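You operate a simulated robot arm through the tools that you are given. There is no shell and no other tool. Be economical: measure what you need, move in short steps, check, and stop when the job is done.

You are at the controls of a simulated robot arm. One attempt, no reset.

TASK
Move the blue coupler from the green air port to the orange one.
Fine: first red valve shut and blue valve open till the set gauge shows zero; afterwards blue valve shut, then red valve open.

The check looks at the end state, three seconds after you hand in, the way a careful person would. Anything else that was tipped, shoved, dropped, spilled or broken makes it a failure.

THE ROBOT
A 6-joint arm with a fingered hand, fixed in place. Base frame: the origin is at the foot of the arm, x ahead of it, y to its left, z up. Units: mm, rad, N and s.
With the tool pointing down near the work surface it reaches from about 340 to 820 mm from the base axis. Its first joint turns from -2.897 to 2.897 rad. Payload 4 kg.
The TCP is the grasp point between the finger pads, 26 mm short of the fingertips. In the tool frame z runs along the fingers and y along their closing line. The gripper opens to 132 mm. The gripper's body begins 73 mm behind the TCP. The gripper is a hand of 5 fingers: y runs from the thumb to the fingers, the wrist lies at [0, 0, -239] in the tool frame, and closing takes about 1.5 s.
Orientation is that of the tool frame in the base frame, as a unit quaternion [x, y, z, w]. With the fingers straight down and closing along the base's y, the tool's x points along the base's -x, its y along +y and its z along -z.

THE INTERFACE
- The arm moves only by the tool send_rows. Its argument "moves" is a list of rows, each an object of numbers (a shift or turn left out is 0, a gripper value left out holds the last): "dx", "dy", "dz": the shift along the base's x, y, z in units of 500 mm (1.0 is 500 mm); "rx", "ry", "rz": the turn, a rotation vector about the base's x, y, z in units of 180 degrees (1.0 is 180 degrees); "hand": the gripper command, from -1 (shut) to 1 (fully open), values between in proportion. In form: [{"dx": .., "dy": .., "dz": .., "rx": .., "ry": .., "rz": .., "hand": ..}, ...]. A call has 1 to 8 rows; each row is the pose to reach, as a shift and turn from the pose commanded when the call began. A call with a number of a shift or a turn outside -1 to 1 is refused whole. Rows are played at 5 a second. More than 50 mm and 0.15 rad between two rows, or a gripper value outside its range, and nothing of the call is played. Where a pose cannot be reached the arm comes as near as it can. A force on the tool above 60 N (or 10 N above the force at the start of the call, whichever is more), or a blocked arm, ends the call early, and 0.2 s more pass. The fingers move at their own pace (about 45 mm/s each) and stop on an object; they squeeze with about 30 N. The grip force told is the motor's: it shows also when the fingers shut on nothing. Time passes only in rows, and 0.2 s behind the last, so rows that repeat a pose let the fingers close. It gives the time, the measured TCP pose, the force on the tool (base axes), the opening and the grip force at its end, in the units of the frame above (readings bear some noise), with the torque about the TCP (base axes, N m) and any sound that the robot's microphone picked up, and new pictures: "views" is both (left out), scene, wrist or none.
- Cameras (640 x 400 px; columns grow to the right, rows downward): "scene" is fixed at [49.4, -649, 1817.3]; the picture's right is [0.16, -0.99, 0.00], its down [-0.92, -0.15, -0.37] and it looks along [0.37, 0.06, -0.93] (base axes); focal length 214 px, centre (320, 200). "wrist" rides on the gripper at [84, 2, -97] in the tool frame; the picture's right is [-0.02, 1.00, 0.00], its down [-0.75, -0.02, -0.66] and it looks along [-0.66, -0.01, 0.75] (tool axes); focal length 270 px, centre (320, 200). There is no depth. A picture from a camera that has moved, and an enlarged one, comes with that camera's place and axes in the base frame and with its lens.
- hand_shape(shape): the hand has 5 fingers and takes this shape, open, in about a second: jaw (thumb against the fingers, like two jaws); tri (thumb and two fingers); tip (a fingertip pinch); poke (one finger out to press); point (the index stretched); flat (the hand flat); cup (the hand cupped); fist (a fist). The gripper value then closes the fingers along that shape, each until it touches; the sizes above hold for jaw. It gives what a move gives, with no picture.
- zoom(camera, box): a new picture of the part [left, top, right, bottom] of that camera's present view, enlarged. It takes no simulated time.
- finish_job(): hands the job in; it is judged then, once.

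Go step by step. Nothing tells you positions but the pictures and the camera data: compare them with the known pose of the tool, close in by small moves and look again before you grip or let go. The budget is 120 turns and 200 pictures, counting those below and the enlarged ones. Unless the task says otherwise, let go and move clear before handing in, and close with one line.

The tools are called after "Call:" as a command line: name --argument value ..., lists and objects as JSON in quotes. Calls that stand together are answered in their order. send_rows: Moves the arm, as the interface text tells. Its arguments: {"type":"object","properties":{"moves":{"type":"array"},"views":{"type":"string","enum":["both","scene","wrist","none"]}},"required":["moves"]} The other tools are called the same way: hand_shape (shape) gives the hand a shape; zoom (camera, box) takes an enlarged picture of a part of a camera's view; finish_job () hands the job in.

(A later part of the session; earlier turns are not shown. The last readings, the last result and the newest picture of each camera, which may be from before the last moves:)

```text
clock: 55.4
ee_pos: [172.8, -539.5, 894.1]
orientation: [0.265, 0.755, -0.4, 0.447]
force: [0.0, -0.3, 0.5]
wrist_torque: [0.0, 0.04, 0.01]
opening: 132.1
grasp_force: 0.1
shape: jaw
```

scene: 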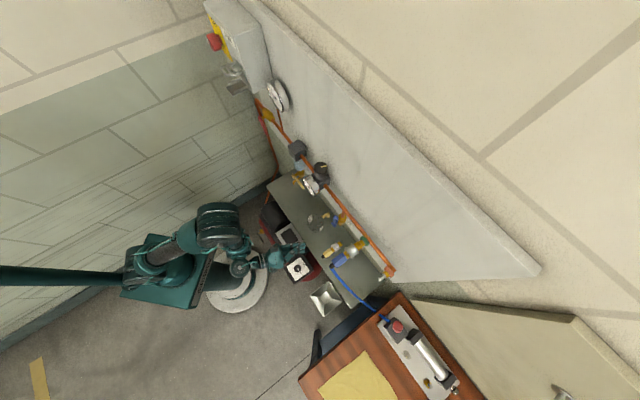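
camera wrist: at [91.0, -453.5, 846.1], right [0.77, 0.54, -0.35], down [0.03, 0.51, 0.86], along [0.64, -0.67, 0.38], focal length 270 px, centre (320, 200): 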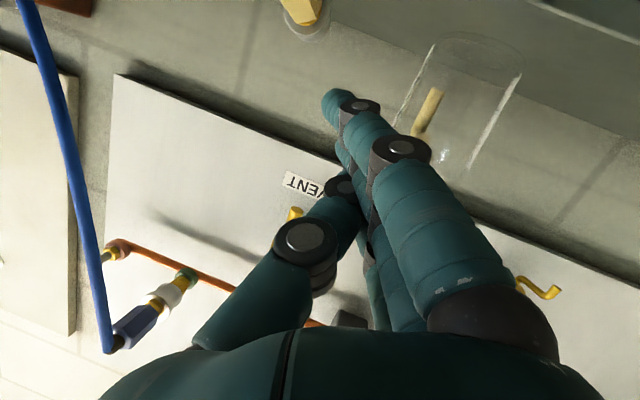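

The gauge keeps venting, but the arm sank to a low corner instead (nothing touched). I'll straighten to a level, aligned hand and go up in front of the panel.

Call:
send_rows --moves '[{"rx": 0.0005, "ry": -0.0255, "rz": 0.0117, "dz": 0.06}, {"rx": 0.001, "ry": -0.051, "rz": 0.0233, "dx": 0.006, "dy": -0.006, "dz": 0.12}, {"rx": 0.0015, "ry": -0.0763, "rz": 0.035, "dx": 0.012, "dy": -0.012, "dz": 0.18}, {"rx": 0.002, "ry": -0.102, "rz": 0.0467, "dx": 0.025, "dy": -0.025, "dz": 0.24}, {"rx": 0.0025, "ry": -0.127, "rz": 0.0583, "dx": 0.037, "dy": -0.037, "dz": 0.31}, {"rx": 0.003, "ry": -0.1527, "rz": 0.07, "dx": 0.037, "dy": -0.037, "dz": 0.372}, {"rx": 0.003, "ry": -0.1527, "rz": 0.07, "dx": 0.037, "dy": -0.037, "dz": 0.372}]'

```text
clock: 57.0
ee_pos: [218.1, -512.8, 1040.8]
orientation: [0.273, 0.65, -0.275, 0.654]
force: [-0.8, 0.2, 0.2]
wrist_torque: [-0.01, 0.0, 0.02]
opening: 132.0
grasp_force: 0.1
shape: jaw
out of reach, approached as far as the arm can: row 1, 2, 3, 4, 5, 6, 7
camera wrist: at [151.4, -442.3, 956.0], right [0.71, 0.7, 0.02], down [-0.47, 0.46, 0.75], along [0.52, -0.55, 0.66], focal length 270 px, centre (320, 200)
```

scene: 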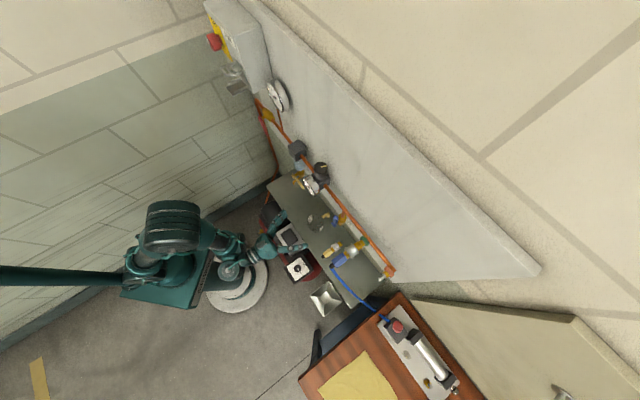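
wrist: 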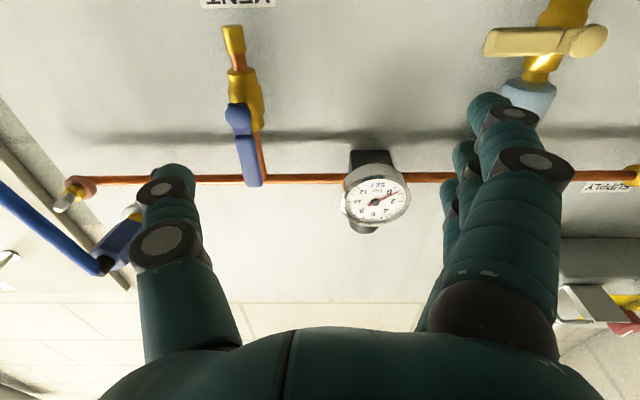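

Level and aligned again. Check the gauge.

Call:
zoom --camera "wrist" --box '[330, 145, 425, 240]'

Call:
send_rows --moves '[{"dx": -0.04, "dy": -0.06, "dz": 0.03}, {"dx": -0.08, "dy": -0.12, "dz": 0.06}, {"dx": -0.12, "dy": -0.18, "dz": 0.09}, {"dx": -0.12, "dy": -0.18, "dz": 0.12}, {"dx": -0.12, "dy": -0.18, "dz": 0.12}]'

```text
4.21 times, centred on (378, 192) of wrist
camera zoom: at [151.4, -442.3, 956.0], right [0.71, 0.7, 0.02], down [-0.47, 0.46, 0.75], along [0.52, -0.55, 0.66], focal length 1138 px, centre (78, 232)
```

zoom: 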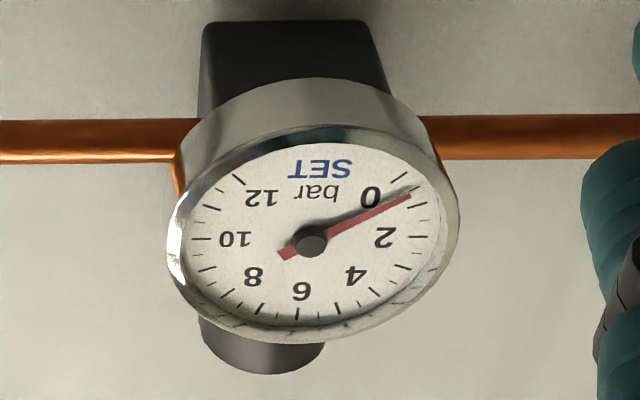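

```text
clock: 58.2
ee_pos: [215.5, -524.5, 1033.9]
orientation: [0.277, 0.648, -0.279, 0.653]
force: [0.1, -0.3, -0.9]
wrist_torque: [0.01, 0.0, -0.03]
opening: 131.8
grasp_force: 0.1
shape: jaw
out of reach, approached as far as the arm can: row 1, 2, 3, 4, 5
camera wrist: at [149.2, -454.1, 949.3], right [0.72, 0.69, 0.02], down [-0.47, 0.47, 0.75], along [0.51, -0.55, 0.66], focal length 270 px, centre (320, 200)
```

scene: 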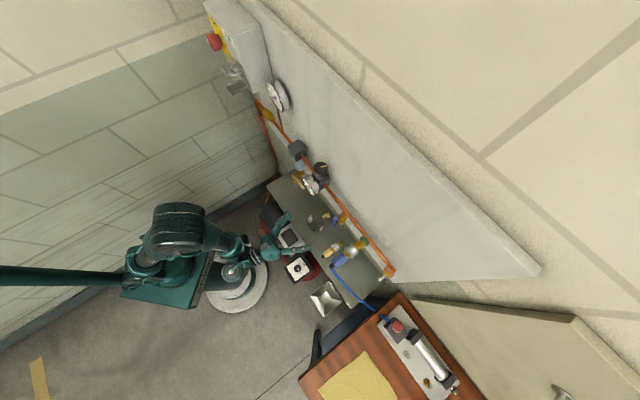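
wrist: 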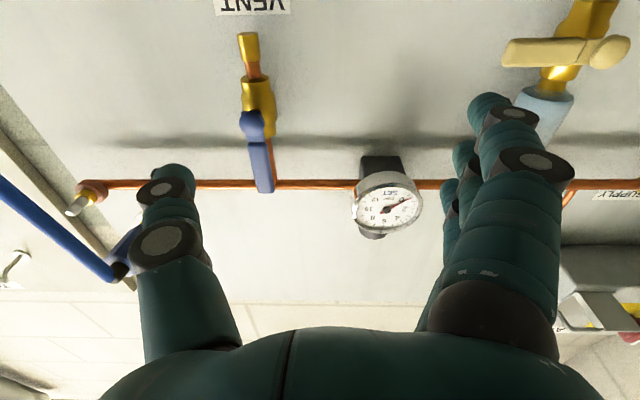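

Gauge is about 0.7 bar and still dropping. Level-and-aligned isn't possible further right, so I'll pitch the hand down 45° here, which should decouple the yaw limit.

Call:
send_rows --moves '[{"rx": 0.0295, "ry": 0.0295}, {"rx": 0.059, "ry": 0.059}, {"rx": 0.0885, "ry": 0.0885}, {"rx": 0.118, "ry": 0.118}, {"rx": 0.1475, "ry": 0.1475}, {"rx": 0.177, "ry": 0.177}, {"rx": 0.177, "ry": 0.177}]' --views "wrist"

Call:
send_rows --moves '[{"dx": -0.03, "dy": -0.06, "dz": 0.02}, {"dx": -0.06, "dy": -0.12, "dz": 0.04}, {"dx": -0.09, "dy": -0.18, "dz": 0.08}, {"dx": -0.12, "dy": -0.21, "dz": 0.14}, {"dx": -0.13, "dy": -0.22, "dz": 0.22}, {"dx": -0.13, "dy": -0.22, "dz": 0.3}, {"dx": -0.13, "dy": -0.22, "dz": 0.3}]'

```text
clock: 59.8
ee_pos: [222.4, -511.4, 1013.7]
orientation: [0.28, 0.669, -0.275, 0.631]
force: [0.9, -0.1, -0.2]
wrist_torque: [-0.02, 0.01, 0.0]
opening: 132.1
grasp_force: 0.0
shape: jaw
out of reach, approached as far as the arm can: row 1, 2, 3, 4, 5, 6, 7
camera wrist: at [152.1, -437.1, 934.6], right [0.72, 0.69, 0.01], down [-0.43, 0.44, 0.79], along [0.54, -0.57, 0.62], focal length 270 px, centre (320, 200)
```

wrist: 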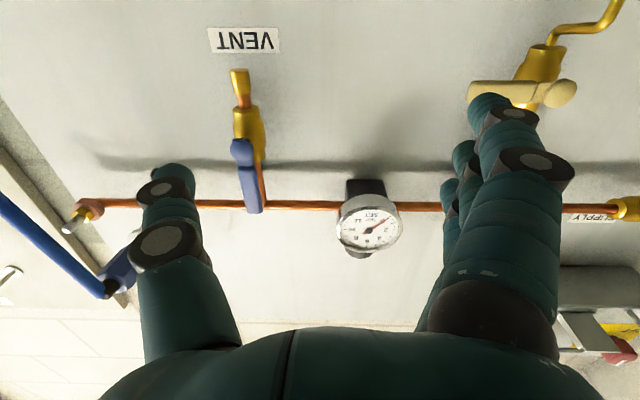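

```text
clock: 61.4
ee_pos: [204.6, -514.1, 1018.8]
orientation: [0.283, 0.664, -0.281, 0.632]
force: [-0.1, -0.4, 0.4]
wrist_torque: [0.02, 0.0, -0.02]
opening: 131.8
grasp_force: 0.1
shape: jaw
out of reach, approached as far as the arm can: row 1, 2, 3, 4, 5, 6, 7
camera wrist: at [135.7, -440.2, 938.8], right [0.73, 0.68, 0.01], down [-0.43, 0.46, 0.78], along [0.53, -0.57, 0.63], focal length 270 px, centre (320, 200)
```

scene: 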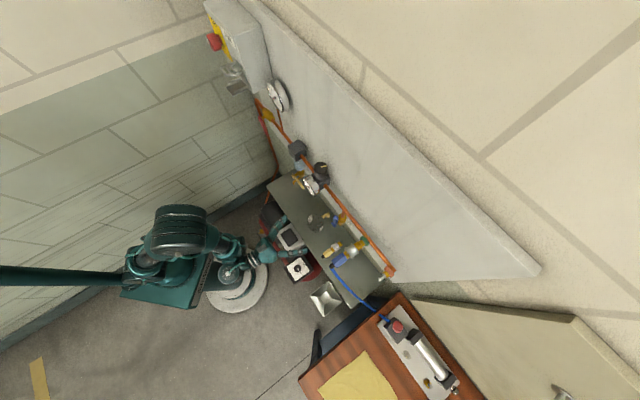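
wrist: 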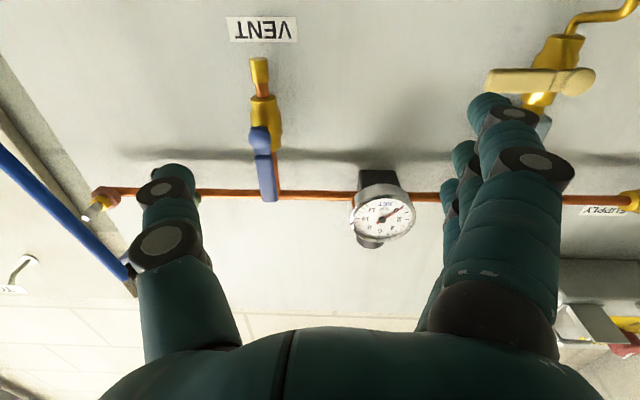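

The wrist roll is at its limit on this side; earlier, rolling negative was free. I'll roll the hand the other way in steps (toward camera-on-top).

Call:
send_rows --moves '[{"rx": -0.0295, "ry": 0.0295, "dz": 0.02}, {"rx": -0.059, "ry": 0.059, "dz": 0.04}, {"rx": -0.0885, "ry": 0.0885, "dz": 0.06}, {"rx": -0.118, "ry": 0.118, "dz": 0.08}, {"rx": -0.1475, "ry": 0.1475, "dz": 0.1}, {"rx": -0.177, "ry": 0.177, "dz": 0.12}, {"rx": -0.2065, "ry": 0.2065, "dz": 0.14}, {"rx": -0.236, "ry": 0.236, "dz": 0.16}]' --views "none"

Call:
send_rows --moves '[{"rx": -0.0295, "ry": 0.0295}, {"rx": -0.059, "ry": 0.059}, {"rx": -0.0885, "ry": 0.0885}, {"rx": -0.118, "ry": 0.118}, {"rx": -0.1475, "ry": 0.1475}, {"rx": -0.177, "ry": 0.177}, {"rx": -0.2065, "ry": 0.2065}, {"rx": -0.236, "ry": 0.236}]'

```text
clock: 63.2
ee_pos: [219.1, -509.2, 1088.4]
orientation: [-0.074, 0.678, -0.601, 0.416]
force: [0.1, 0.0, -0.1]
wrist_torque: [-0.01, -0.02, -0.01]
opening: 132.0
grasp_force: 0.1
shape: jaw
out of reach, approached as far as the arm can: row 1, 2, 3, 4, 5, 6, 7, 8
```

```text
clock: 65.0
ee_pos: [230.1, -507.7, 1090.8]
orientation: [0.422, -0.523, 0.735, -0.091]
force: [-0.1, -1.0, 0.1]
wrist_torque: [0.0, 0.02, 0.03]
opening: 131.9
grasp_force: 0.0
shape: jaw
out of reach, approached as far as the arm can: row 7, 8
camera wrist: at [107.1, -489.8, 1124.3], right [-0.3, -0.42, -0.86], down [0.01, 0.9, -0.44], along [0.96, -0.14, -0.26], focal length 270 px, centre (320, 200)
```

scene: 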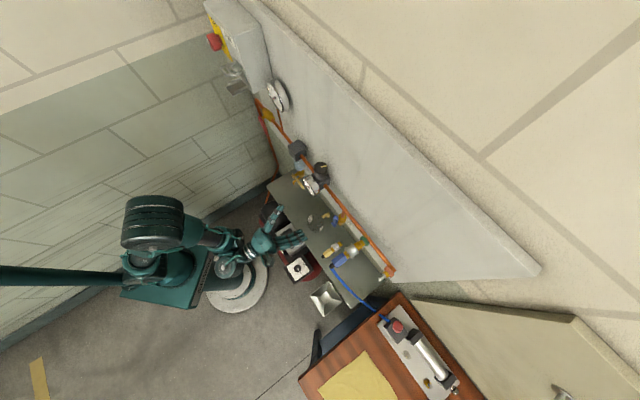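
wrist: 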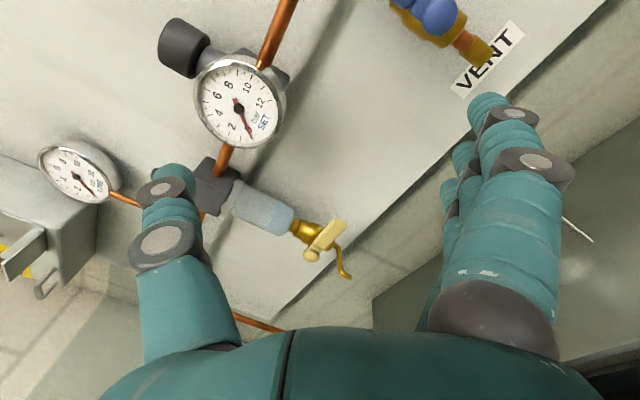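

Rolling this way works. Now rotate on to camera-on-top with a 35° downward pitch, aligned to the panel.

Call:
send_rows --moves '[{"rx": -0.01, "ry": 0.0448, "rz": 0.0096}, {"rx": -0.0201, "ry": 0.0896, "rz": 0.0193}, {"rx": -0.0302, "ry": 0.1344, "rz": 0.0289}, {"rx": -0.0402, "ry": 0.179, "rz": 0.0385}, {"rx": -0.0503, "ry": 0.2237, "rz": 0.0481}, {"rx": -0.0604, "ry": 0.2685, "rz": 0.0578}, {"rx": -0.0704, "ry": 0.3132, "rz": 0.0674}, {"rx": -0.0805, "ry": 0.358, "rz": 0.077}]'

```text
clock: 66.8
ee_pos: [272.9, -491.7, 954.9]
orientation: [0.659, -0.378, 0.635, 0.138]
force: [-0.3, 0.5, -0.1]
wrist_torque: [-0.04, 0.01, -0.01]
opening: 131.8
grasp_force: 0.0
shape: jaw
out of reach, approached as far as the arm can: row 1, 2, 3, 4, 5, 6, 7, 8
camera wrist: at [192.5, -456.2, 1050.0], right [-0.67, -0.67, -0.32], down [-0.4, 0.69, -0.6], along [0.62, -0.28, -0.73], focal length 270 px, centre (320, 200)
```

scene: 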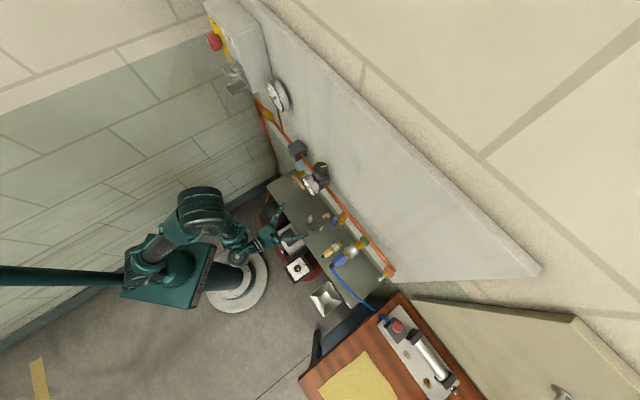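
wrist: 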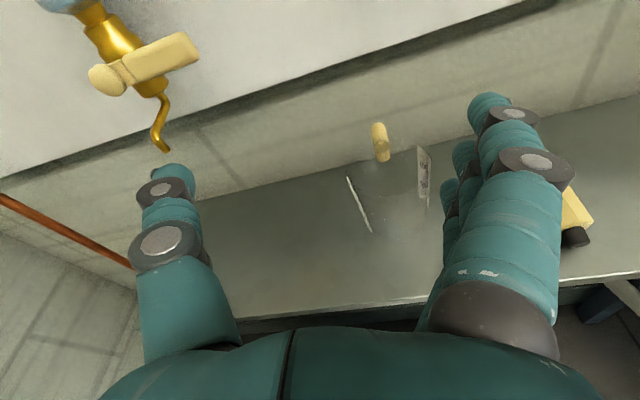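

The hand is now nearly level with the camera on top. Let me see if it can go up and right from here.

Call:
send_rows --moves '[{"dz": 0.08}, {"dz": 0.16}, {"dx": -0.03, "dy": -0.02, "dz": 0.24}, {"dx": -0.06, "dy": -0.04, "dz": 0.32}, {"dx": -0.12, "dy": -0.08, "dz": 0.36}, {"dx": -0.18, "dy": -0.12, "dz": 0.38}, {"dx": -0.18, "dy": -0.12, "dz": 0.38}]'

```text
clock: 68.4
ee_pos: [224.1, -499.8, 1070.4]
orientation: [0.598, -0.346, 0.7, 0.178]
force: [0.5, 0.4, 0.0]
wrist_torque: [-0.04, -0.04, 0.01]
opening: 131.9
grasp_force: 0.0
shape: jaw
out of reach, approached as far as the arm can: row 1, 2, 3, 4, 5, 6, 7
camera wrist: at [134.4, -447.5, 1147.2], right [-0.66, -0.69, -0.29], down [-0.29, 0.6, -0.75], along [0.69, -0.41, -0.6], focal length 270 px, centre (320, 200)
```

scene: 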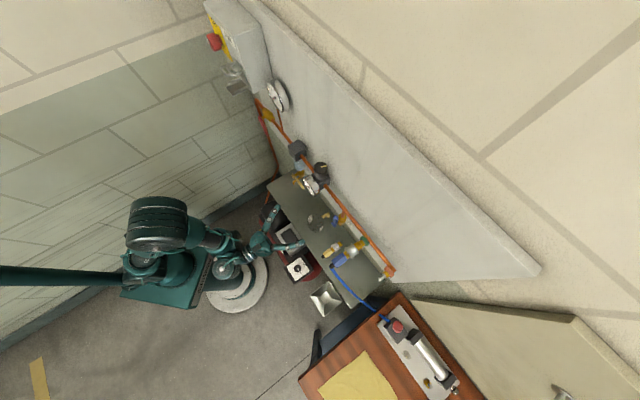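
wrist: 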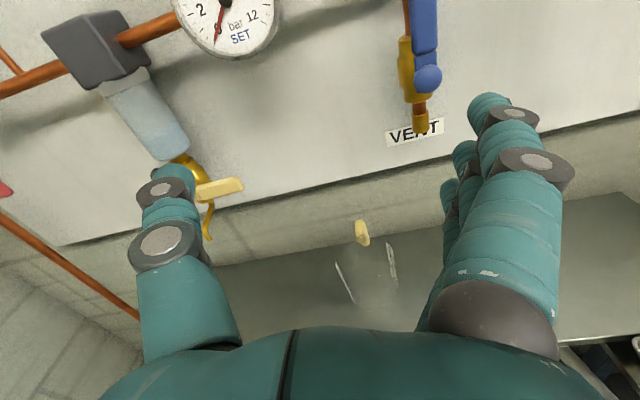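

Venting is essentially complete. I'll probe which rotations are free from here, starting with pitching down.

Call:
send_rows --moves '[{"rx": 0.0295, "ry": 0.0295}, {"rx": 0.059, "ry": 0.059}, {"rx": 0.0885, "ry": 0.0885}, {"rx": 0.0885, "ry": 0.0885}]' --views "none"

Call:
send_rows --moves '[{"dx": 0.03, "dy": -0.03}, {"dx": 0.06, "dy": -0.06}, {"dx": 0.06, "dy": -0.06}]' --views "none"

```text
clock: 69.4
ee_pos: [223.5, -499.4, 1069.7]
orientation: [0.598, -0.348, 0.7, 0.18]
force: [0.5, -0.5, -1.2]
wrist_torque: [-0.02, -0.01, 0.01]
opening: 132.0
grasp_force: 0.0
shape: jaw
out of reach, approached as far as the arm can: row 1, 2, 3, 4
```

```text
clock: 70.2
ee_pos: [254.0, -519.2, 1056.1]
orientation: [0.595, -0.347, 0.702, 0.181]
force: [-0.2, 0.2, 0.1]
wrist_torque: [-0.01, -0.03, 0.02]
opening: 131.8
grasp_force: 0.0
shape: jaw
out of reach, approached as far as the arm can: row 1, 2, 3
```

Pitching down is blocked here. I'll try going up and right with the hand yawed about 20° right, since higher and in-line postures tracked well before.

Call:
send_rows --moves '[{"dz": 0.06, "rz": -0.03}, {"dz": 0.12, "rz": -0.06, "dx": -0.02, "dy": -0.04}, {"dz": 0.18, "rz": -0.09, "dx": -0.04, "dy": -0.08}, {"dz": 0.24, "rz": -0.111, "dx": -0.06, "dy": -0.12}, {"dz": 0.28, "rz": -0.111, "dx": -0.085, "dy": -0.17}, {"dz": 0.28, "rz": -0.111, "dx": -0.085, "dy": -0.17}]'

```text
clock: 71.6
ee_pos: [216.6, -530.4, 1093.6]
orientation: [0.525, -0.445, 0.66, 0.3]
force: [0.1, -0.7, 0.9]
wrist_torque: [0.04, 0.03, 0.0]
opening: 132.1
grasp_force: 0.2
shape: jaw
out of reach, approached as far as the arm can: row 1, 2, 3, 4, 5, 6
camera wrist: at [150.2, -449.9, 1170.4], right [-0.86, -0.42, -0.29], down [-0.07, 0.65, -0.75], along [0.51, -0.63, -0.59], focal length 270 px, centre (320, 200)
```

scene: 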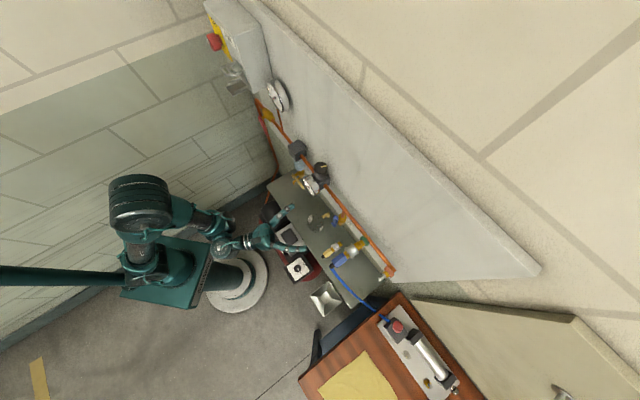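
wrist: 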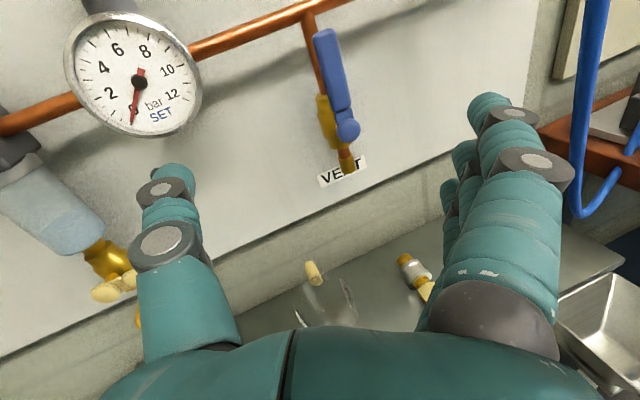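

The set gauge now reads zero. The hand roll is at the other end of its range, so I'll return to mid-roll where the arm moved freely.

Call:
send_rows --moves '[{"rx": 0.0193, "ry": -0.0408, "rz": 0.0024, "dx": 0.002, "dy": 0.012, "dz": -0.01}, {"rx": 0.0385, "ry": -0.0815, "rz": 0.0048, "dx": 0.004, "dy": 0.024, "dz": -0.02}, {"rx": 0.0578, "ry": -0.1223, "rz": 0.0071, "dx": 0.006, "dy": 0.036, "dz": -0.03}, {"rx": 0.077, "ry": -0.163, "rz": 0.0095, "dx": 0.008, "dy": 0.048, "dz": -0.04}, {"rx": 0.0963, "ry": -0.2038, "rz": 0.0119, "dx": 0.01, "dy": 0.06, "dz": -0.05}, {"rx": 0.1155, "ry": -0.2445, "rz": 0.0143, "dx": 0.012, "dy": 0.072, "dz": -0.06}, {"rx": 0.1348, "ry": -0.2853, "rz": 0.0166, "dx": 0.015, "dy": 0.084, "dz": -0.07}, {"rx": 0.154, "ry": -0.326, "rz": 0.019, "dx": 0.017, "dy": 0.096, "dz": -0.08}]' --views "none"

Call:
send_rows --moves '[{"rx": 0.0295, "ry": 0.0295}, {"rx": 0.059, "ry": 0.059}, {"rx": 0.0885, "ry": 0.0885}, {"rx": 0.118, "ry": 0.118}, {"rx": 0.118, "ry": 0.118}]' --views "none"

```text
clock: 73.4
ee_pos: [240.7, -514.4, 1074.5]
orientation: [0.206, -0.658, 0.717, -0.104]
force: [0.7, -0.6, 0.6]
wrist_torque: [-0.05, 0.02, 0.02]
opening: 131.9
grasp_force: 0.0
shape: jaw
out of reach, approached as far as the arm can: row 1, 2, 3, 4, 5, 6, 7, 8
```

```text
clock: 74.6
ee_pos: [274.6, -460.2, 1039.4]
orientation: [-0.253, 0.786, -0.565, 0.0]
force: [7.0, 6.9, -2.9]
wrist_torque: [-0.35, 0.22, -0.73]
opening: 132.0
grasp_force: 0.2
shape: jaw
out of reach, approached as far as the arm can: row 1, 2, 3, 4, 5
```

Call:
send_rows --moves '[{"dx": 0, "dy": 0}]'

```text
clock: 75.0
ee_pos: [291.9, -450.6, 1026.7]
orientation: [-0.294, 0.785, -0.545, 0.007]
force: [0.3, 0.0, -0.3]
wrist_torque: [0.01, 0.02, 0.02]
opening: 132.1
grasp_force: 0.0
shape: jaw
camera wrist: at [188.1, -406.3, 1091.8], right [-0.44, 0.24, -0.87], down [0.41, 0.91, 0.05], along [0.8, -0.34, -0.5], focal length 270 px, centre (320, 200)
```

scene: 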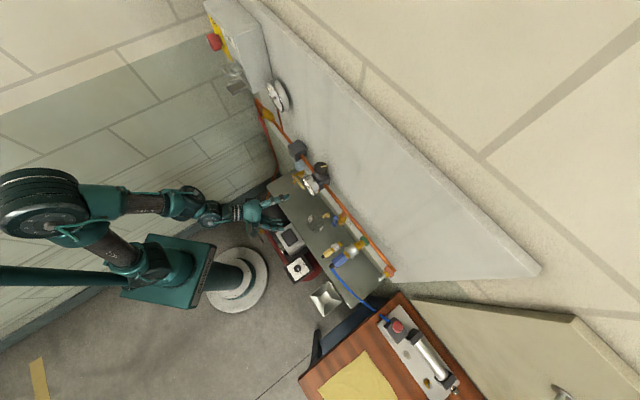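
wrist: 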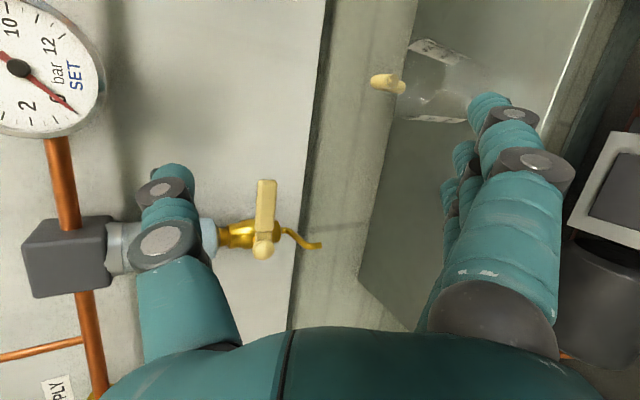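

The arm has swung into its left-elbow posture with the hand at mid-roll, and is reachable again. From here I'll rotate to the 45° down-pitched jaw aligned with the panel.

Call:
send_rows --moves '[{"rx": 0.0276, "ry": -0.0306, "rz": -0.0203, "dx": -0.008, "dy": 0.008}, {"rx": 0.0552, "ry": -0.0613, "rz": -0.0406, "dx": -0.016, "dy": 0.016}, {"rx": 0.0828, "ry": -0.0919, "rz": -0.0609, "dx": -0.024, "dy": 0.024}, {"rx": 0.1103, "ry": -0.1225, "rz": -0.0812, "dx": -0.032, "dy": 0.032}, {"rx": 0.1379, "ry": -0.1532, "rz": -0.1015, "dx": -0.04, "dy": 0.04}, {"rx": 0.1655, "ry": -0.1838, "rz": -0.1218, "dx": -0.048, "dy": 0.048}, {"rx": 0.1931, "ry": -0.2144, "rz": -0.1421, "dx": -0.056, "dy": 0.056}, {"rx": 0.2207, "ry": -0.245, "rz": -0.1624, "dx": -0.064, "dy": 0.064}]' --views "none"

Call:
send_rows --moves '[{"rx": 0.0276, "ry": -0.0306, "rz": -0.0203}, {"rx": 0.0552, "ry": -0.0613, "rz": -0.0406}, {"rx": 0.0828, "ry": -0.0919, "rz": -0.0609}, {"rx": 0.1103, "ry": -0.1225, "rz": -0.0812}, {"rx": 0.1103, "ry": -0.1225, "rz": -0.0812}]'

```text
clock: 76.8
ee_pos: [260.9, -416.7, 1026.8]
orientation: [0.146, 0.905, -0.308, 0.256]
force: [-0.6, 0.3, 0.0]
wrist_torque: [-0.03, 0.03, 0.0]
opening: 132.0
grasp_force: 0.2
shape: jaw
```

```text
clock: 78.0
ee_pos: [260.1, -417.2, 1027.8]
orientation: [0.355, 0.854, -0.145, 0.353]
force: [-0.1, 0.1, 0.4]
wrist_torque: [0.0, 0.01, 0.01]
opening: 131.9
grasp_force: 0.0
shape: jaw
camera wrist: at [170.1, -325.6, 1036.2], right [0.72, 0.69, 0.02], down [0.03, -0.06, 1.0], along [0.69, -0.72, -0.07], focal length 270 px, centre (320, 200)
```

scene: 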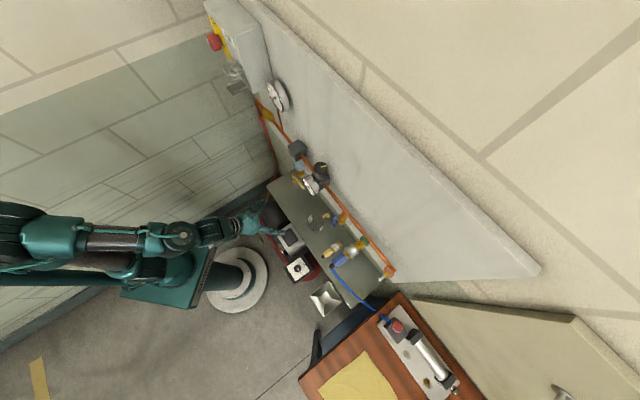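
wrist: 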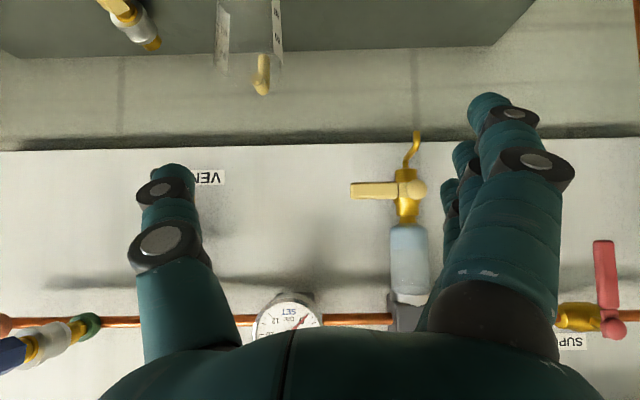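

That posture tracks exactly. Now move up and right in front of the panel, in stages.

Call:
send_rows --moves '[{"dz": 0.08}, {"dz": 0.16, "dx": -0.01, "dy": -0.01}, {"dz": 0.24, "dx": -0.03, "dy": -0.03}, {"dz": 0.3, "dx": -0.07, "dy": -0.07}, {"dz": 0.36, "dx": -0.12, "dy": -0.12}, {"dz": 0.39, "dx": -0.18, "dy": -0.18}, {"dz": 0.4, "dx": -0.24, "dy": -0.24}, {"dz": 0.4, "dx": -0.24, "dy": -0.24}]' --views "wrist"

```text
clock: 79.8
ee_pos: [139.7, -537.9, 1227.1]
orientation: [0.355, 0.854, -0.145, 0.353]
force: [0.2, -0.7, -0.3]
wrist_torque: [-0.01, 0.0, -0.02]
opening: 131.9
grasp_force: 0.2
shape: jaw
camera wrist: at [49.0, -445.9, 1235.8], right [0.72, 0.7, 0.02], down [0.04, -0.06, 1.0], along [0.69, -0.72, -0.07], focal length 270 px, centre (320, 200)
```

wrist: 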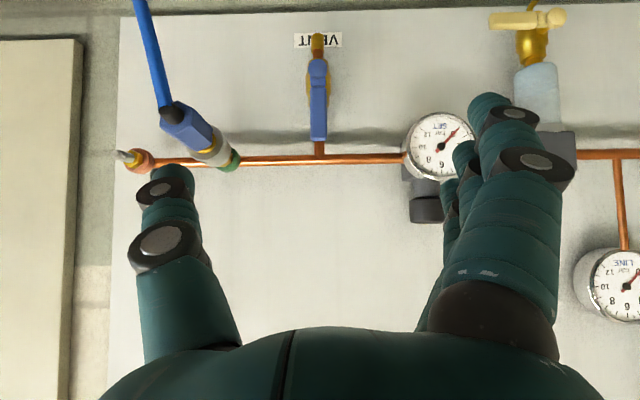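

Perfect tracking and a clear view. Slide right to line up with the coupler.

Call:
send_rows --moves '[{"dx": -0.055, "dy": -0.055}, {"dx": -0.11, "dy": -0.11}, {"dx": -0.166, "dy": -0.166}, {"dx": -0.166, "dy": -0.166}]'

```text
clock: 80.8
ee_pos: [56.5, -620.7, 1226.2]
orientation: [0.355, 0.854, -0.145, 0.353]
force: [-0.4, -0.1, 0.5]
wrist_torque: [0.0, 0.0, 0.04]
opening: 131.8
grasp_force: 0.0
shape: jaw
camera wrist: at [-33.7, -528.9, 1236.0], right [0.72, 0.7, 0.02], down [0.04, -0.06, 1.0], along [0.69, -0.72, -0.07], focal length 270 px, centre (320, 200)
```

scene: 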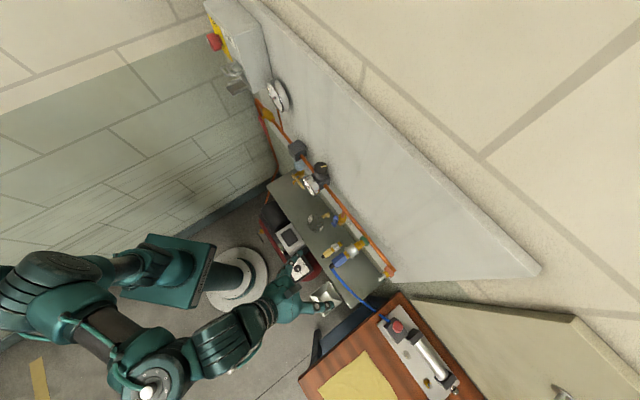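
wrist: 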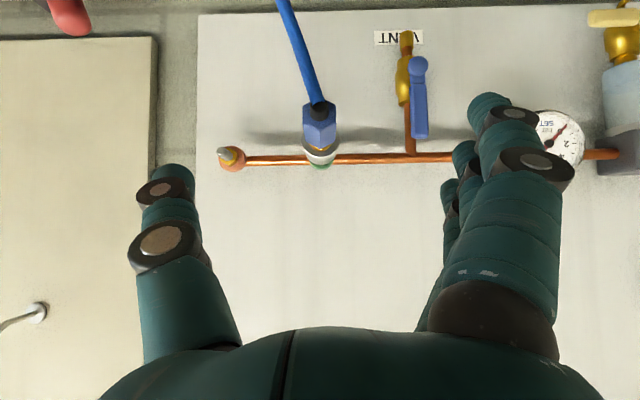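

Aligned with the coupler (a≈−399, axis z≈1150–1163, hex around d 585). I'll approach along the tool direction with the jaw open around it, stopping short first.

Call:
send_rows --moves '[{"dx": 0.047, "dy": -0.047, "dz": -0.015}, {"dx": 0.0933, "dy": -0.0933, "dz": -0.03}, {"dx": 0.12, "dy": -0.12, "dz": -0.068}, {"dx": 0.14, "dy": -0.14, "dz": -0.096}, {"dx": 0.14, "dy": -0.14, "dz": -0.096}]'

Call:
zoom --camera "scene" --box '[300, 220, 412, 290]'

```text
clock: 82.0
ee_pos: [126.8, -690.7, 1178.5]
orientation: [0.355, 0.853, -0.146, 0.353]
force: [0.0, 0.7, -0.5]
wrist_torque: [0.02, 0.0, 0.0]
opening: 132.0
grasp_force: 0.0
shape: jaw
camera wrist: at [36.1, -598.8, 1188.3], right [0.72, 0.69, 0.02], down [0.04, -0.06, 1.0], along [0.69, -0.72, -0.07], focal length 270 px, centre (320, 200)
```

scene: 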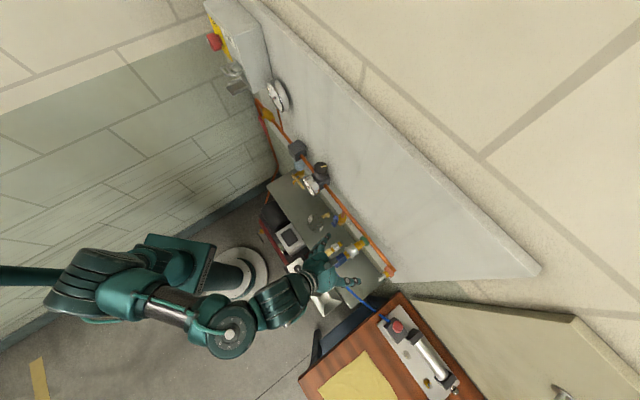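
wrist: 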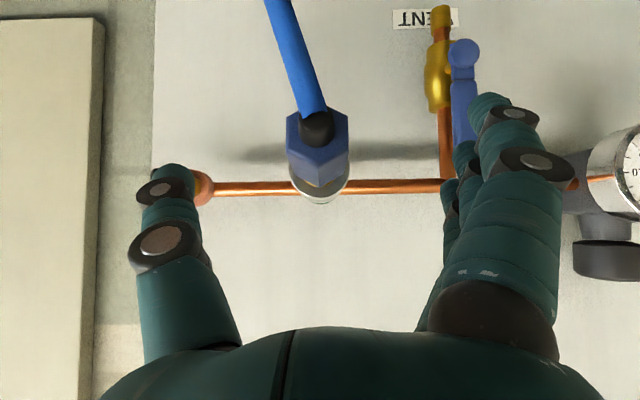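

```text
5.71 times, centred on (356, 255) of scene
camera zoom: at [49.4, -649.0, 1817.3], right [0.16, -0.99, 0.0], down [-0.92, -0.15, -0.37], along [0.37, 0.06, -0.93], focal length 1226 px, centre (114, -114)
```

zoom: 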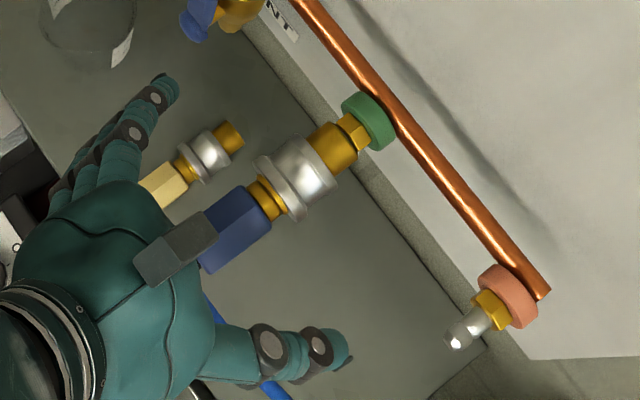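

Good: coupler is centred between thumb and fingers. Final advance, then close.

Call:
send_rows --moves '[{"dx": 0.018, "dy": -0.018, "dz": -0.025}, {"dx": 0.035, "dy": -0.035, "dz": -0.05}, {"dx": 0.035, "dy": -0.035, "dz": -0.05}]' --views "wrist"

Call:
send_rows --moves '[{"hand": -1}, {"hand": -1}, {"hand": -1}, {"hand": -1}, {"hand": -1}, {"hand": -1}, {"hand": -1}, {"hand": -1}]'

Call:
zoom --camera "scene" --box '[300, 220, 412, 290]'

```text
clock: 82.8
ee_pos: [143.4, -708.5, 1153.9]
orientation: [0.355, 0.853, -0.145, 0.353]
force: [0.4, -1.0, 0.0]
wrist_torque: [-0.01, -0.03, 0.0]
opening: 132.0
grasp_force: 0.0
shape: jaw
camera wrist: at [53.9, -616.0, 1163.4], right [0.72, 0.7, 0.02], down [0.04, -0.06, 1.0], along [0.69, -0.72, -0.07], focal length 270 px, centre (320, 200)
```

wrist: 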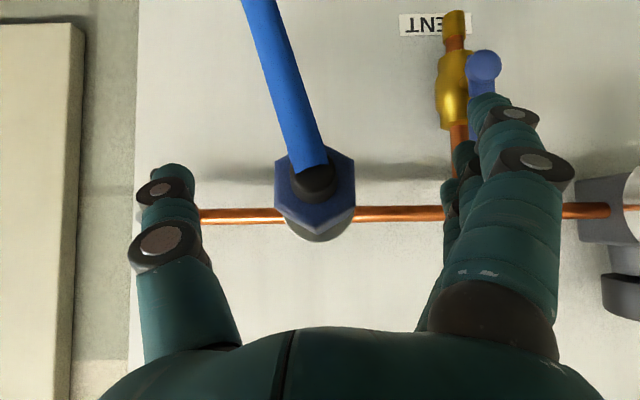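

```text
clock: 84.6
ee_pos: [144.1, -708.1, 1154.1]
orientation: [0.356, 0.853, -0.146, 0.352]
force: [-1.1, 0.5, -0.6]
wrist_torque: [0.01, -0.02, -0.03]
opening: 16.1
grasp_force: 15.5
shape: jaw
camera wrist: at [53.6, -616.0, 1163.3], right [0.72, 0.69, 0.02], down [0.04, -0.06, 1.0], along [0.69, -0.72, -0.07], focal length 270 px, centre (320, 200)
```

scene: 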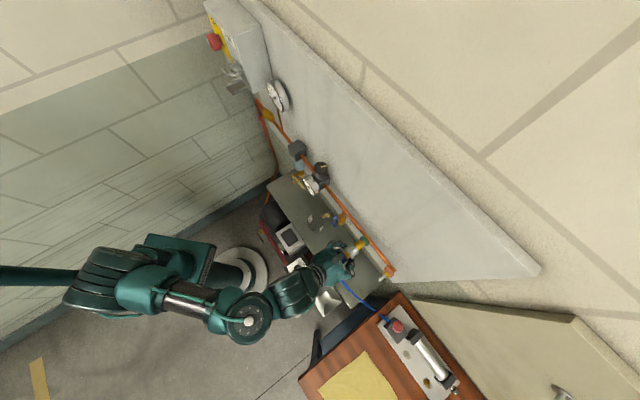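
wrist: 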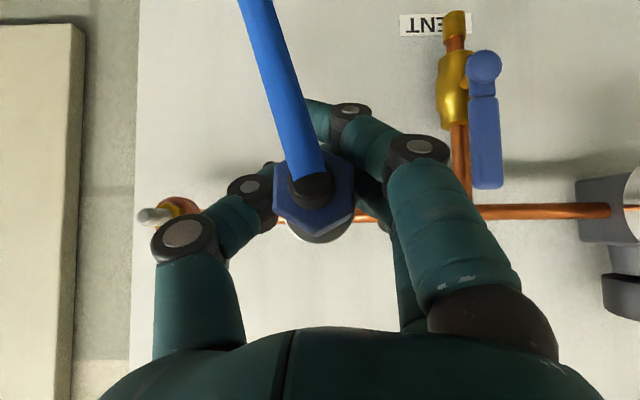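

```text
5.71 times, centred on (356, 255) of scene
camera zoom: at [49.4, -649.0, 1817.3], right [0.16, -0.99, 0.0], down [-0.92, -0.15, -0.37], along [0.37, 0.06, -0.93], focal length 1226 px, centre (114, -114)
```

zoom: 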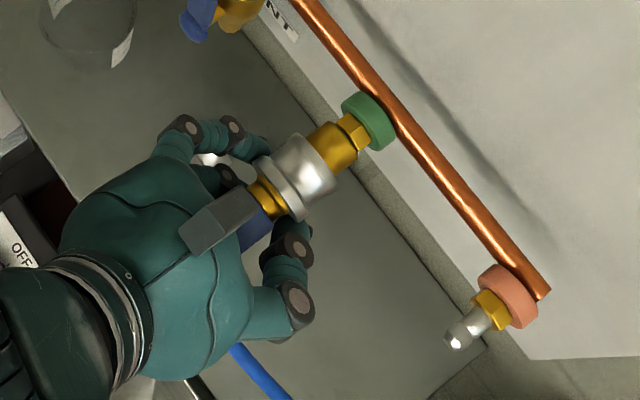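

The jaw has closed with 15 N on the hex. Try a gentle pull straight out from the wall.

Call:
send_rows --moves '[{"hand": -1, "dx": -0.004, "dy": 0.004}, {"hand": -1, "dx": -0.008, "dy": 0.008}, {"hand": -1, "dx": -0.013, "dy": 0.013}, {"hand": -1, "dx": -0.018, "dy": 0.018}]' --views "wrist"

Call:
zoom --camera "scene" --box '[300, 220, 412, 290]'

```text
clock: 85.6
ee_pos: [135.1, -699.3, 1154.1]
orientation: [0.356, 0.854, -0.145, 0.352]
force: [-1.8, -5.1, 0.8]
wrist_torque: [-0.08, -0.13, -0.32]
opening: 13.9
grasp_force: 29.8
shape: jaw
camera wrist: at [44.8, -607.2, 1163.1], right [0.72, 0.69, 0.02], down [0.04, -0.06, 1.0], along [0.69, -0.72, -0.07], focal length 270 px, centre (320, 200)
```

wrist: 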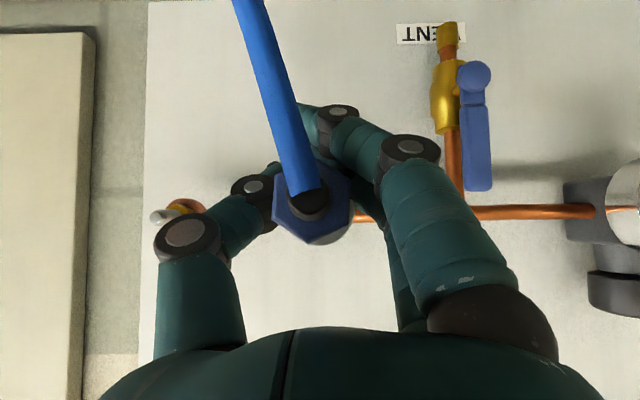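

```text
5.71 times, centred on (356, 255) of scene
camera zoom: at [49.4, -649.0, 1817.3], right [0.16, -0.99, 0.0], down [-0.92, -0.15, -0.37], along [0.37, 0.06, -0.93], focal length 1226 px, centre (114, -114)
```

zoom: 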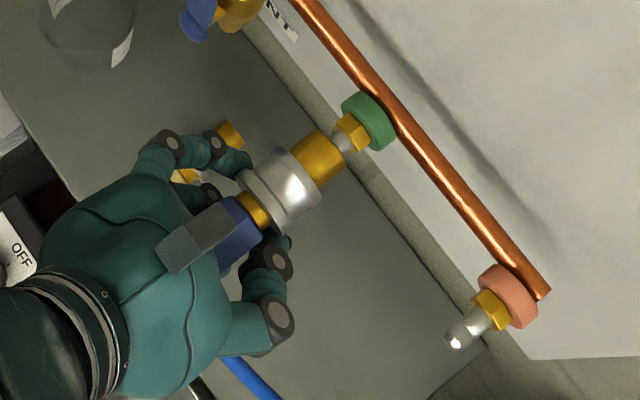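

The coupler is sliding off its nipple easily. Pull it fully clear.

Call:
send_rows --moves '[{"hand": -1, "dx": -0.014, "dy": 0.014}, {"hand": -1, "dx": -0.028, "dy": 0.028}, {"hand": -1, "dx": -0.042, "dy": 0.042}, {"hand": -1, "dx": -0.057, "dy": 0.057}, {"hand": -1, "dx": -0.057, "dy": 0.057}]' --views "wrist"

Call:
zoom --camera "scene" --box '[300, 220, 412, 290]'

```text
clock: 86.8
ee_pos: [107.0, -671.5, 1153.9]
orientation: [0.354, 0.854, -0.145, 0.354]
force: [0.0, -0.2, -1.5]
wrist_torque: [-0.01, 0.0, -0.02]
opening: 12.6
grasp_force: 30.1
shape: jaw
camera wrist: at [16.6, -578.8, 1163.2], right [0.72, 0.7, 0.02], down [0.04, -0.06, 1.0], along [0.69, -0.72, -0.07], focal length 270 px, centre (320, 200)
```

wrist: 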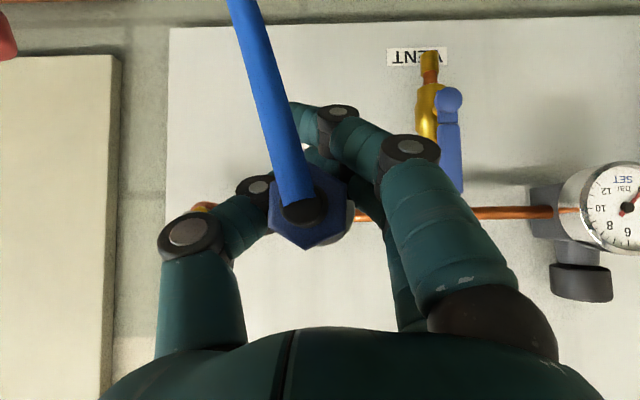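

```text
5.71 times, centred on (356, 255) of scene
camera zoom: at [49.4, -649.0, 1817.3], right [0.16, -0.99, 0.0], down [-0.92, -0.15, -0.37], along [0.37, 0.06, -0.93], focal length 1226 px, centre (114, -114)
```

zoom: 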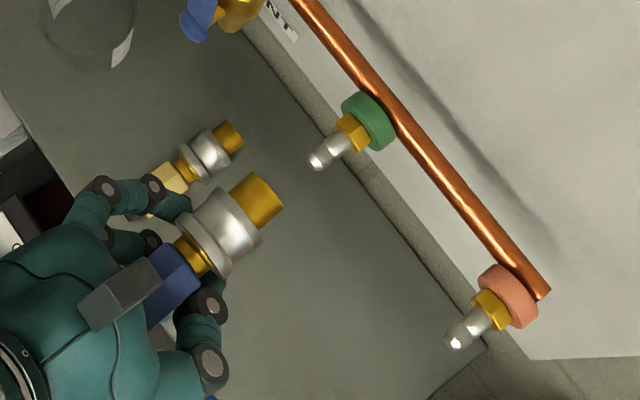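

The coupler is off and held; it has yawed about 7° in the grip. I'll correct the yaw and slide it right in front of the orange nipple (a≈−510), still 35 mm clear.

Call:
send_rows --moves '[{"hand": -1, "dx": -0.037, "dy": -0.037, "rz": -0.01}, {"hand": -1, "dx": -0.074, "dy": -0.074, "rz": -0.02}, {"hand": -1, "dx": -0.111, "dy": -0.111, "rz": -0.03}, {"hand": -1, "dx": -0.148, "dy": -0.148, "rz": -0.04}, {"hand": -1, "dx": -0.148, "dy": -0.148, "rz": -0.04}]' --views "wrist"

Call:
zoom --camera "scene" --box '[330, 245, 410, 295]'

```text
clock: 88.0
ee_pos: [32.7, -746.3, 1153.3]
orientation: [0.408, 0.829, -0.168, 0.344]
force: [0.3, -0.5, -0.9]
wrist_torque: [-0.04, -0.03, -0.04]
opening: 13.0
grasp_force: 30.3
shape: jaw
camera wrist: at [-45.3, -643.1, 1163.2], right [0.8, 0.6, 0.02], down [0.03, -0.06, 1.0], along [0.6, -0.8, -0.07], focal length 270 px, centre (320, 200)
```

wrist: 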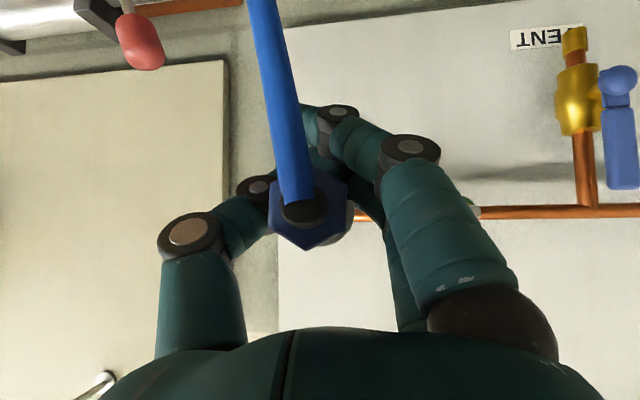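

```text
8.00 times, centred on (370, 270) of scene
camera zoom: at [49.4, -649.0, 1817.3], right [0.16, -0.99, 0.0], down [-0.92, -0.15, -0.37], along [0.37, 0.06, -0.93], focal length 1716 px, centre (-80, -360)
```

zoom: 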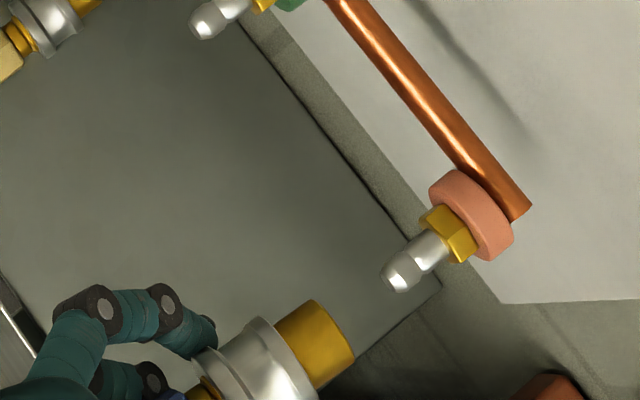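

In the scene view the coupler's axis lines up with the orange nipple. I'll check the pitch from the wrist view before pushing.

Call:
zoom --camera "wrist" --box '[250, 150, 390, 260]'

Call:
zoom --camera "scene" --box '[345, 265, 393, 295]'

```text
3.64 times, centred on (320, 205) of wrist
camera zoom: at [-45.3, -643.1, 1163.2], right [0.8, 0.6, 0.02], down [0.03, -0.06, 1.0], along [0.6, -0.8, -0.07], focal length 983 px, centre (320, 182)
```

zoom: 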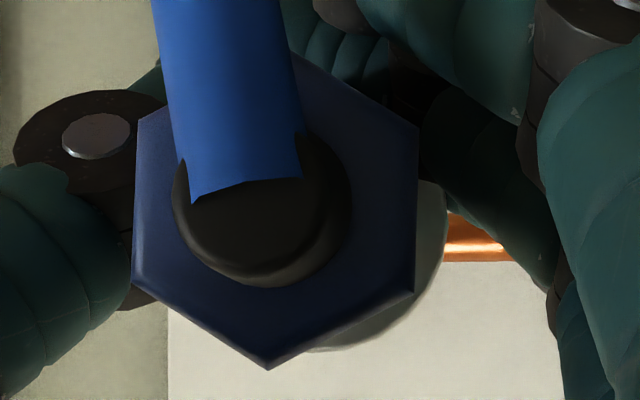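

```text
13.33 times, centred on (369, 280) of scene
camera zoom: at [49.4, -649.0, 1817.3], right [0.16, -0.99, 0.0], down [-0.92, -0.15, -0.37], along [0.37, 0.06, -0.93], focal length 2860 px, centre (-333, -867)
```

zoom: 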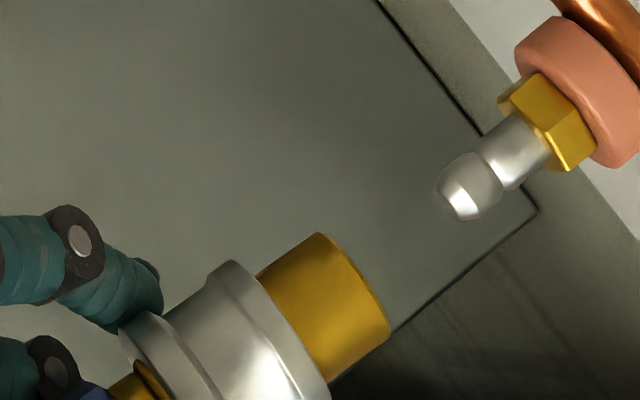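

Axis is level and in line within a couple of mm. Push slowly: first just until the nipple enters the mouth.

Call:
send_rows --moves '[{"hand": -1, "dx": 0.012, "dy": -0.012}, {"hand": -1, "dx": 0.024, "dy": -0.024}, {"hand": -1, "dx": 0.036, "dy": -0.036}, {"hand": -1, "dx": 0.045, "dy": -0.045}, {"hand": -1, "dx": 0.045, "dy": -0.045}]' --views "none"

Call:
zoom --camera "scene" --box '[345, 260, 401, 295]'

```text
clock: 89.2
ee_pos: [55.5, -767.7, 1153.6]
orientation: [0.408, 0.829, -0.167, 0.343]
force: [-0.4, 0.7, -0.7]
wrist_torque: [-0.05, -0.03, -0.01]
opening: 12.8
grasp_force: 30.0
shape: jaw
```

```text
11.43 times, centred on (373, 278) of scene
camera zoom: at [49.4, -649.0, 1817.3], right [0.16, -0.99, 0.0], down [-0.92, -0.15, -0.37], along [0.37, 0.06, -0.93], focal length 2451 px, centre (-286, -686)
```

zoom: 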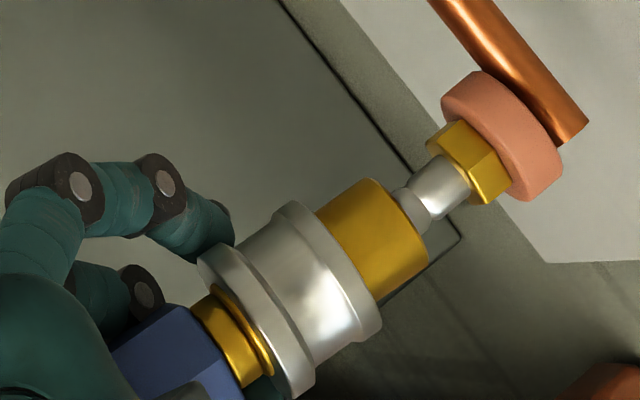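

The nipple is entering the mouth. Continue pushing home slowly.

Call:
send_rows --moves '[{"hand": -1, "dx": 0.008, "dy": -0.008}, {"hand": -1, "dx": 0.015, "dy": -0.015}, {"hand": -1, "dx": 0.022, "dy": -0.022}, {"hand": -1, "dx": 0.028, "dy": -0.028}, {"hand": -1, "dx": 0.028, "dy": -0.028}]' --views "none"

Call:
zoom --camera "scene" --box '[345, 260, 401, 295]'

```text
clock: 90.4
ee_pos: [68.1, -780.7, 1153.7]
orientation: [0.408, 0.829, -0.167, 0.343]
force: [-12.3, 4.3, 0.5]
wrist_torque: [-0.06, -0.17, -0.05]
opening: 13.0
grasp_force: 29.7
shape: jaw
```

```text
11.43 times, centred on (373, 278) of scene
camera zoom: at [49.4, -649.0, 1817.3], right [0.16, -0.99, 0.0], down [-0.92, -0.15, -0.37], along [0.37, 0.06, -0.93], focal length 2451 px, centre (-286, -686)
```

zoom: 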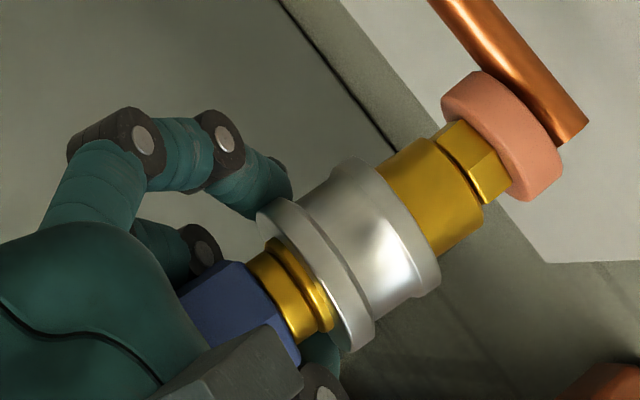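

It looks seated against the orange hex with about 12 N. I'll press a few mm more to be sure it latches.

Call:
send_rows --moves '[{"hand": -1, "dx": 0.003, "dy": -0.003}, {"hand": -1, "dx": 0.006, "dy": -0.006}, {"hand": -1, "dx": 0.008, "dy": -0.008}]' --views "wrist"

Call:
zoom --camera "scene" --box '[345, 260, 401, 295]'

```text
clock: 91.2
ee_pos: [68.8, -786.0, 1152.1]
orientation: [0.41, 0.828, -0.168, 0.343]
force: [-35.8, 22.2, -7.1]
wrist_torque: [0.14, 0.14, -0.33]
opening: 14.4
grasp_force: 29.8
shape: jaw
camera wrist: at [-7.7, -682.1, 1162.3], right [0.8, 0.6, 0.02], down [0.03, -0.07, 1.0], along [0.6, -0.8, -0.07], focal length 270 px, centre (320, 200)
```

wrist: 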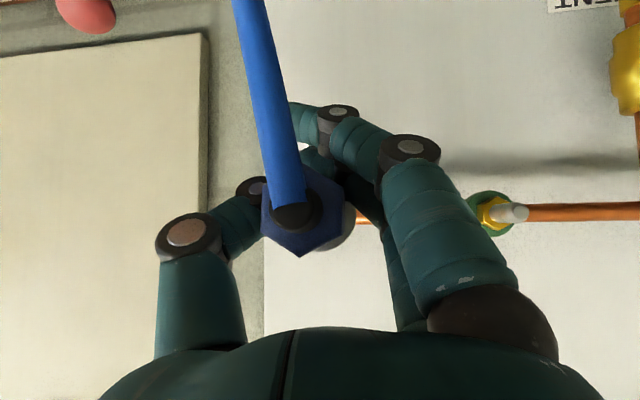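

```text
11.43 times, centred on (373, 278) of scene
camera zoom: at [49.4, -649.0, 1817.3], right [0.16, -0.99, 0.0], down [-0.92, -0.15, -0.37], along [0.37, 0.06, -0.93], focal length 2451 px, centre (-286, -686)
```

zoom: 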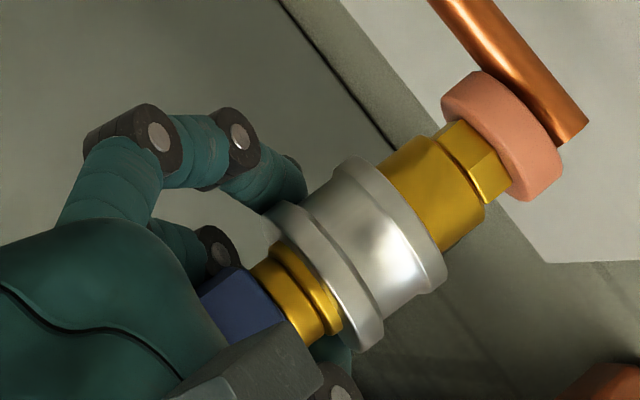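

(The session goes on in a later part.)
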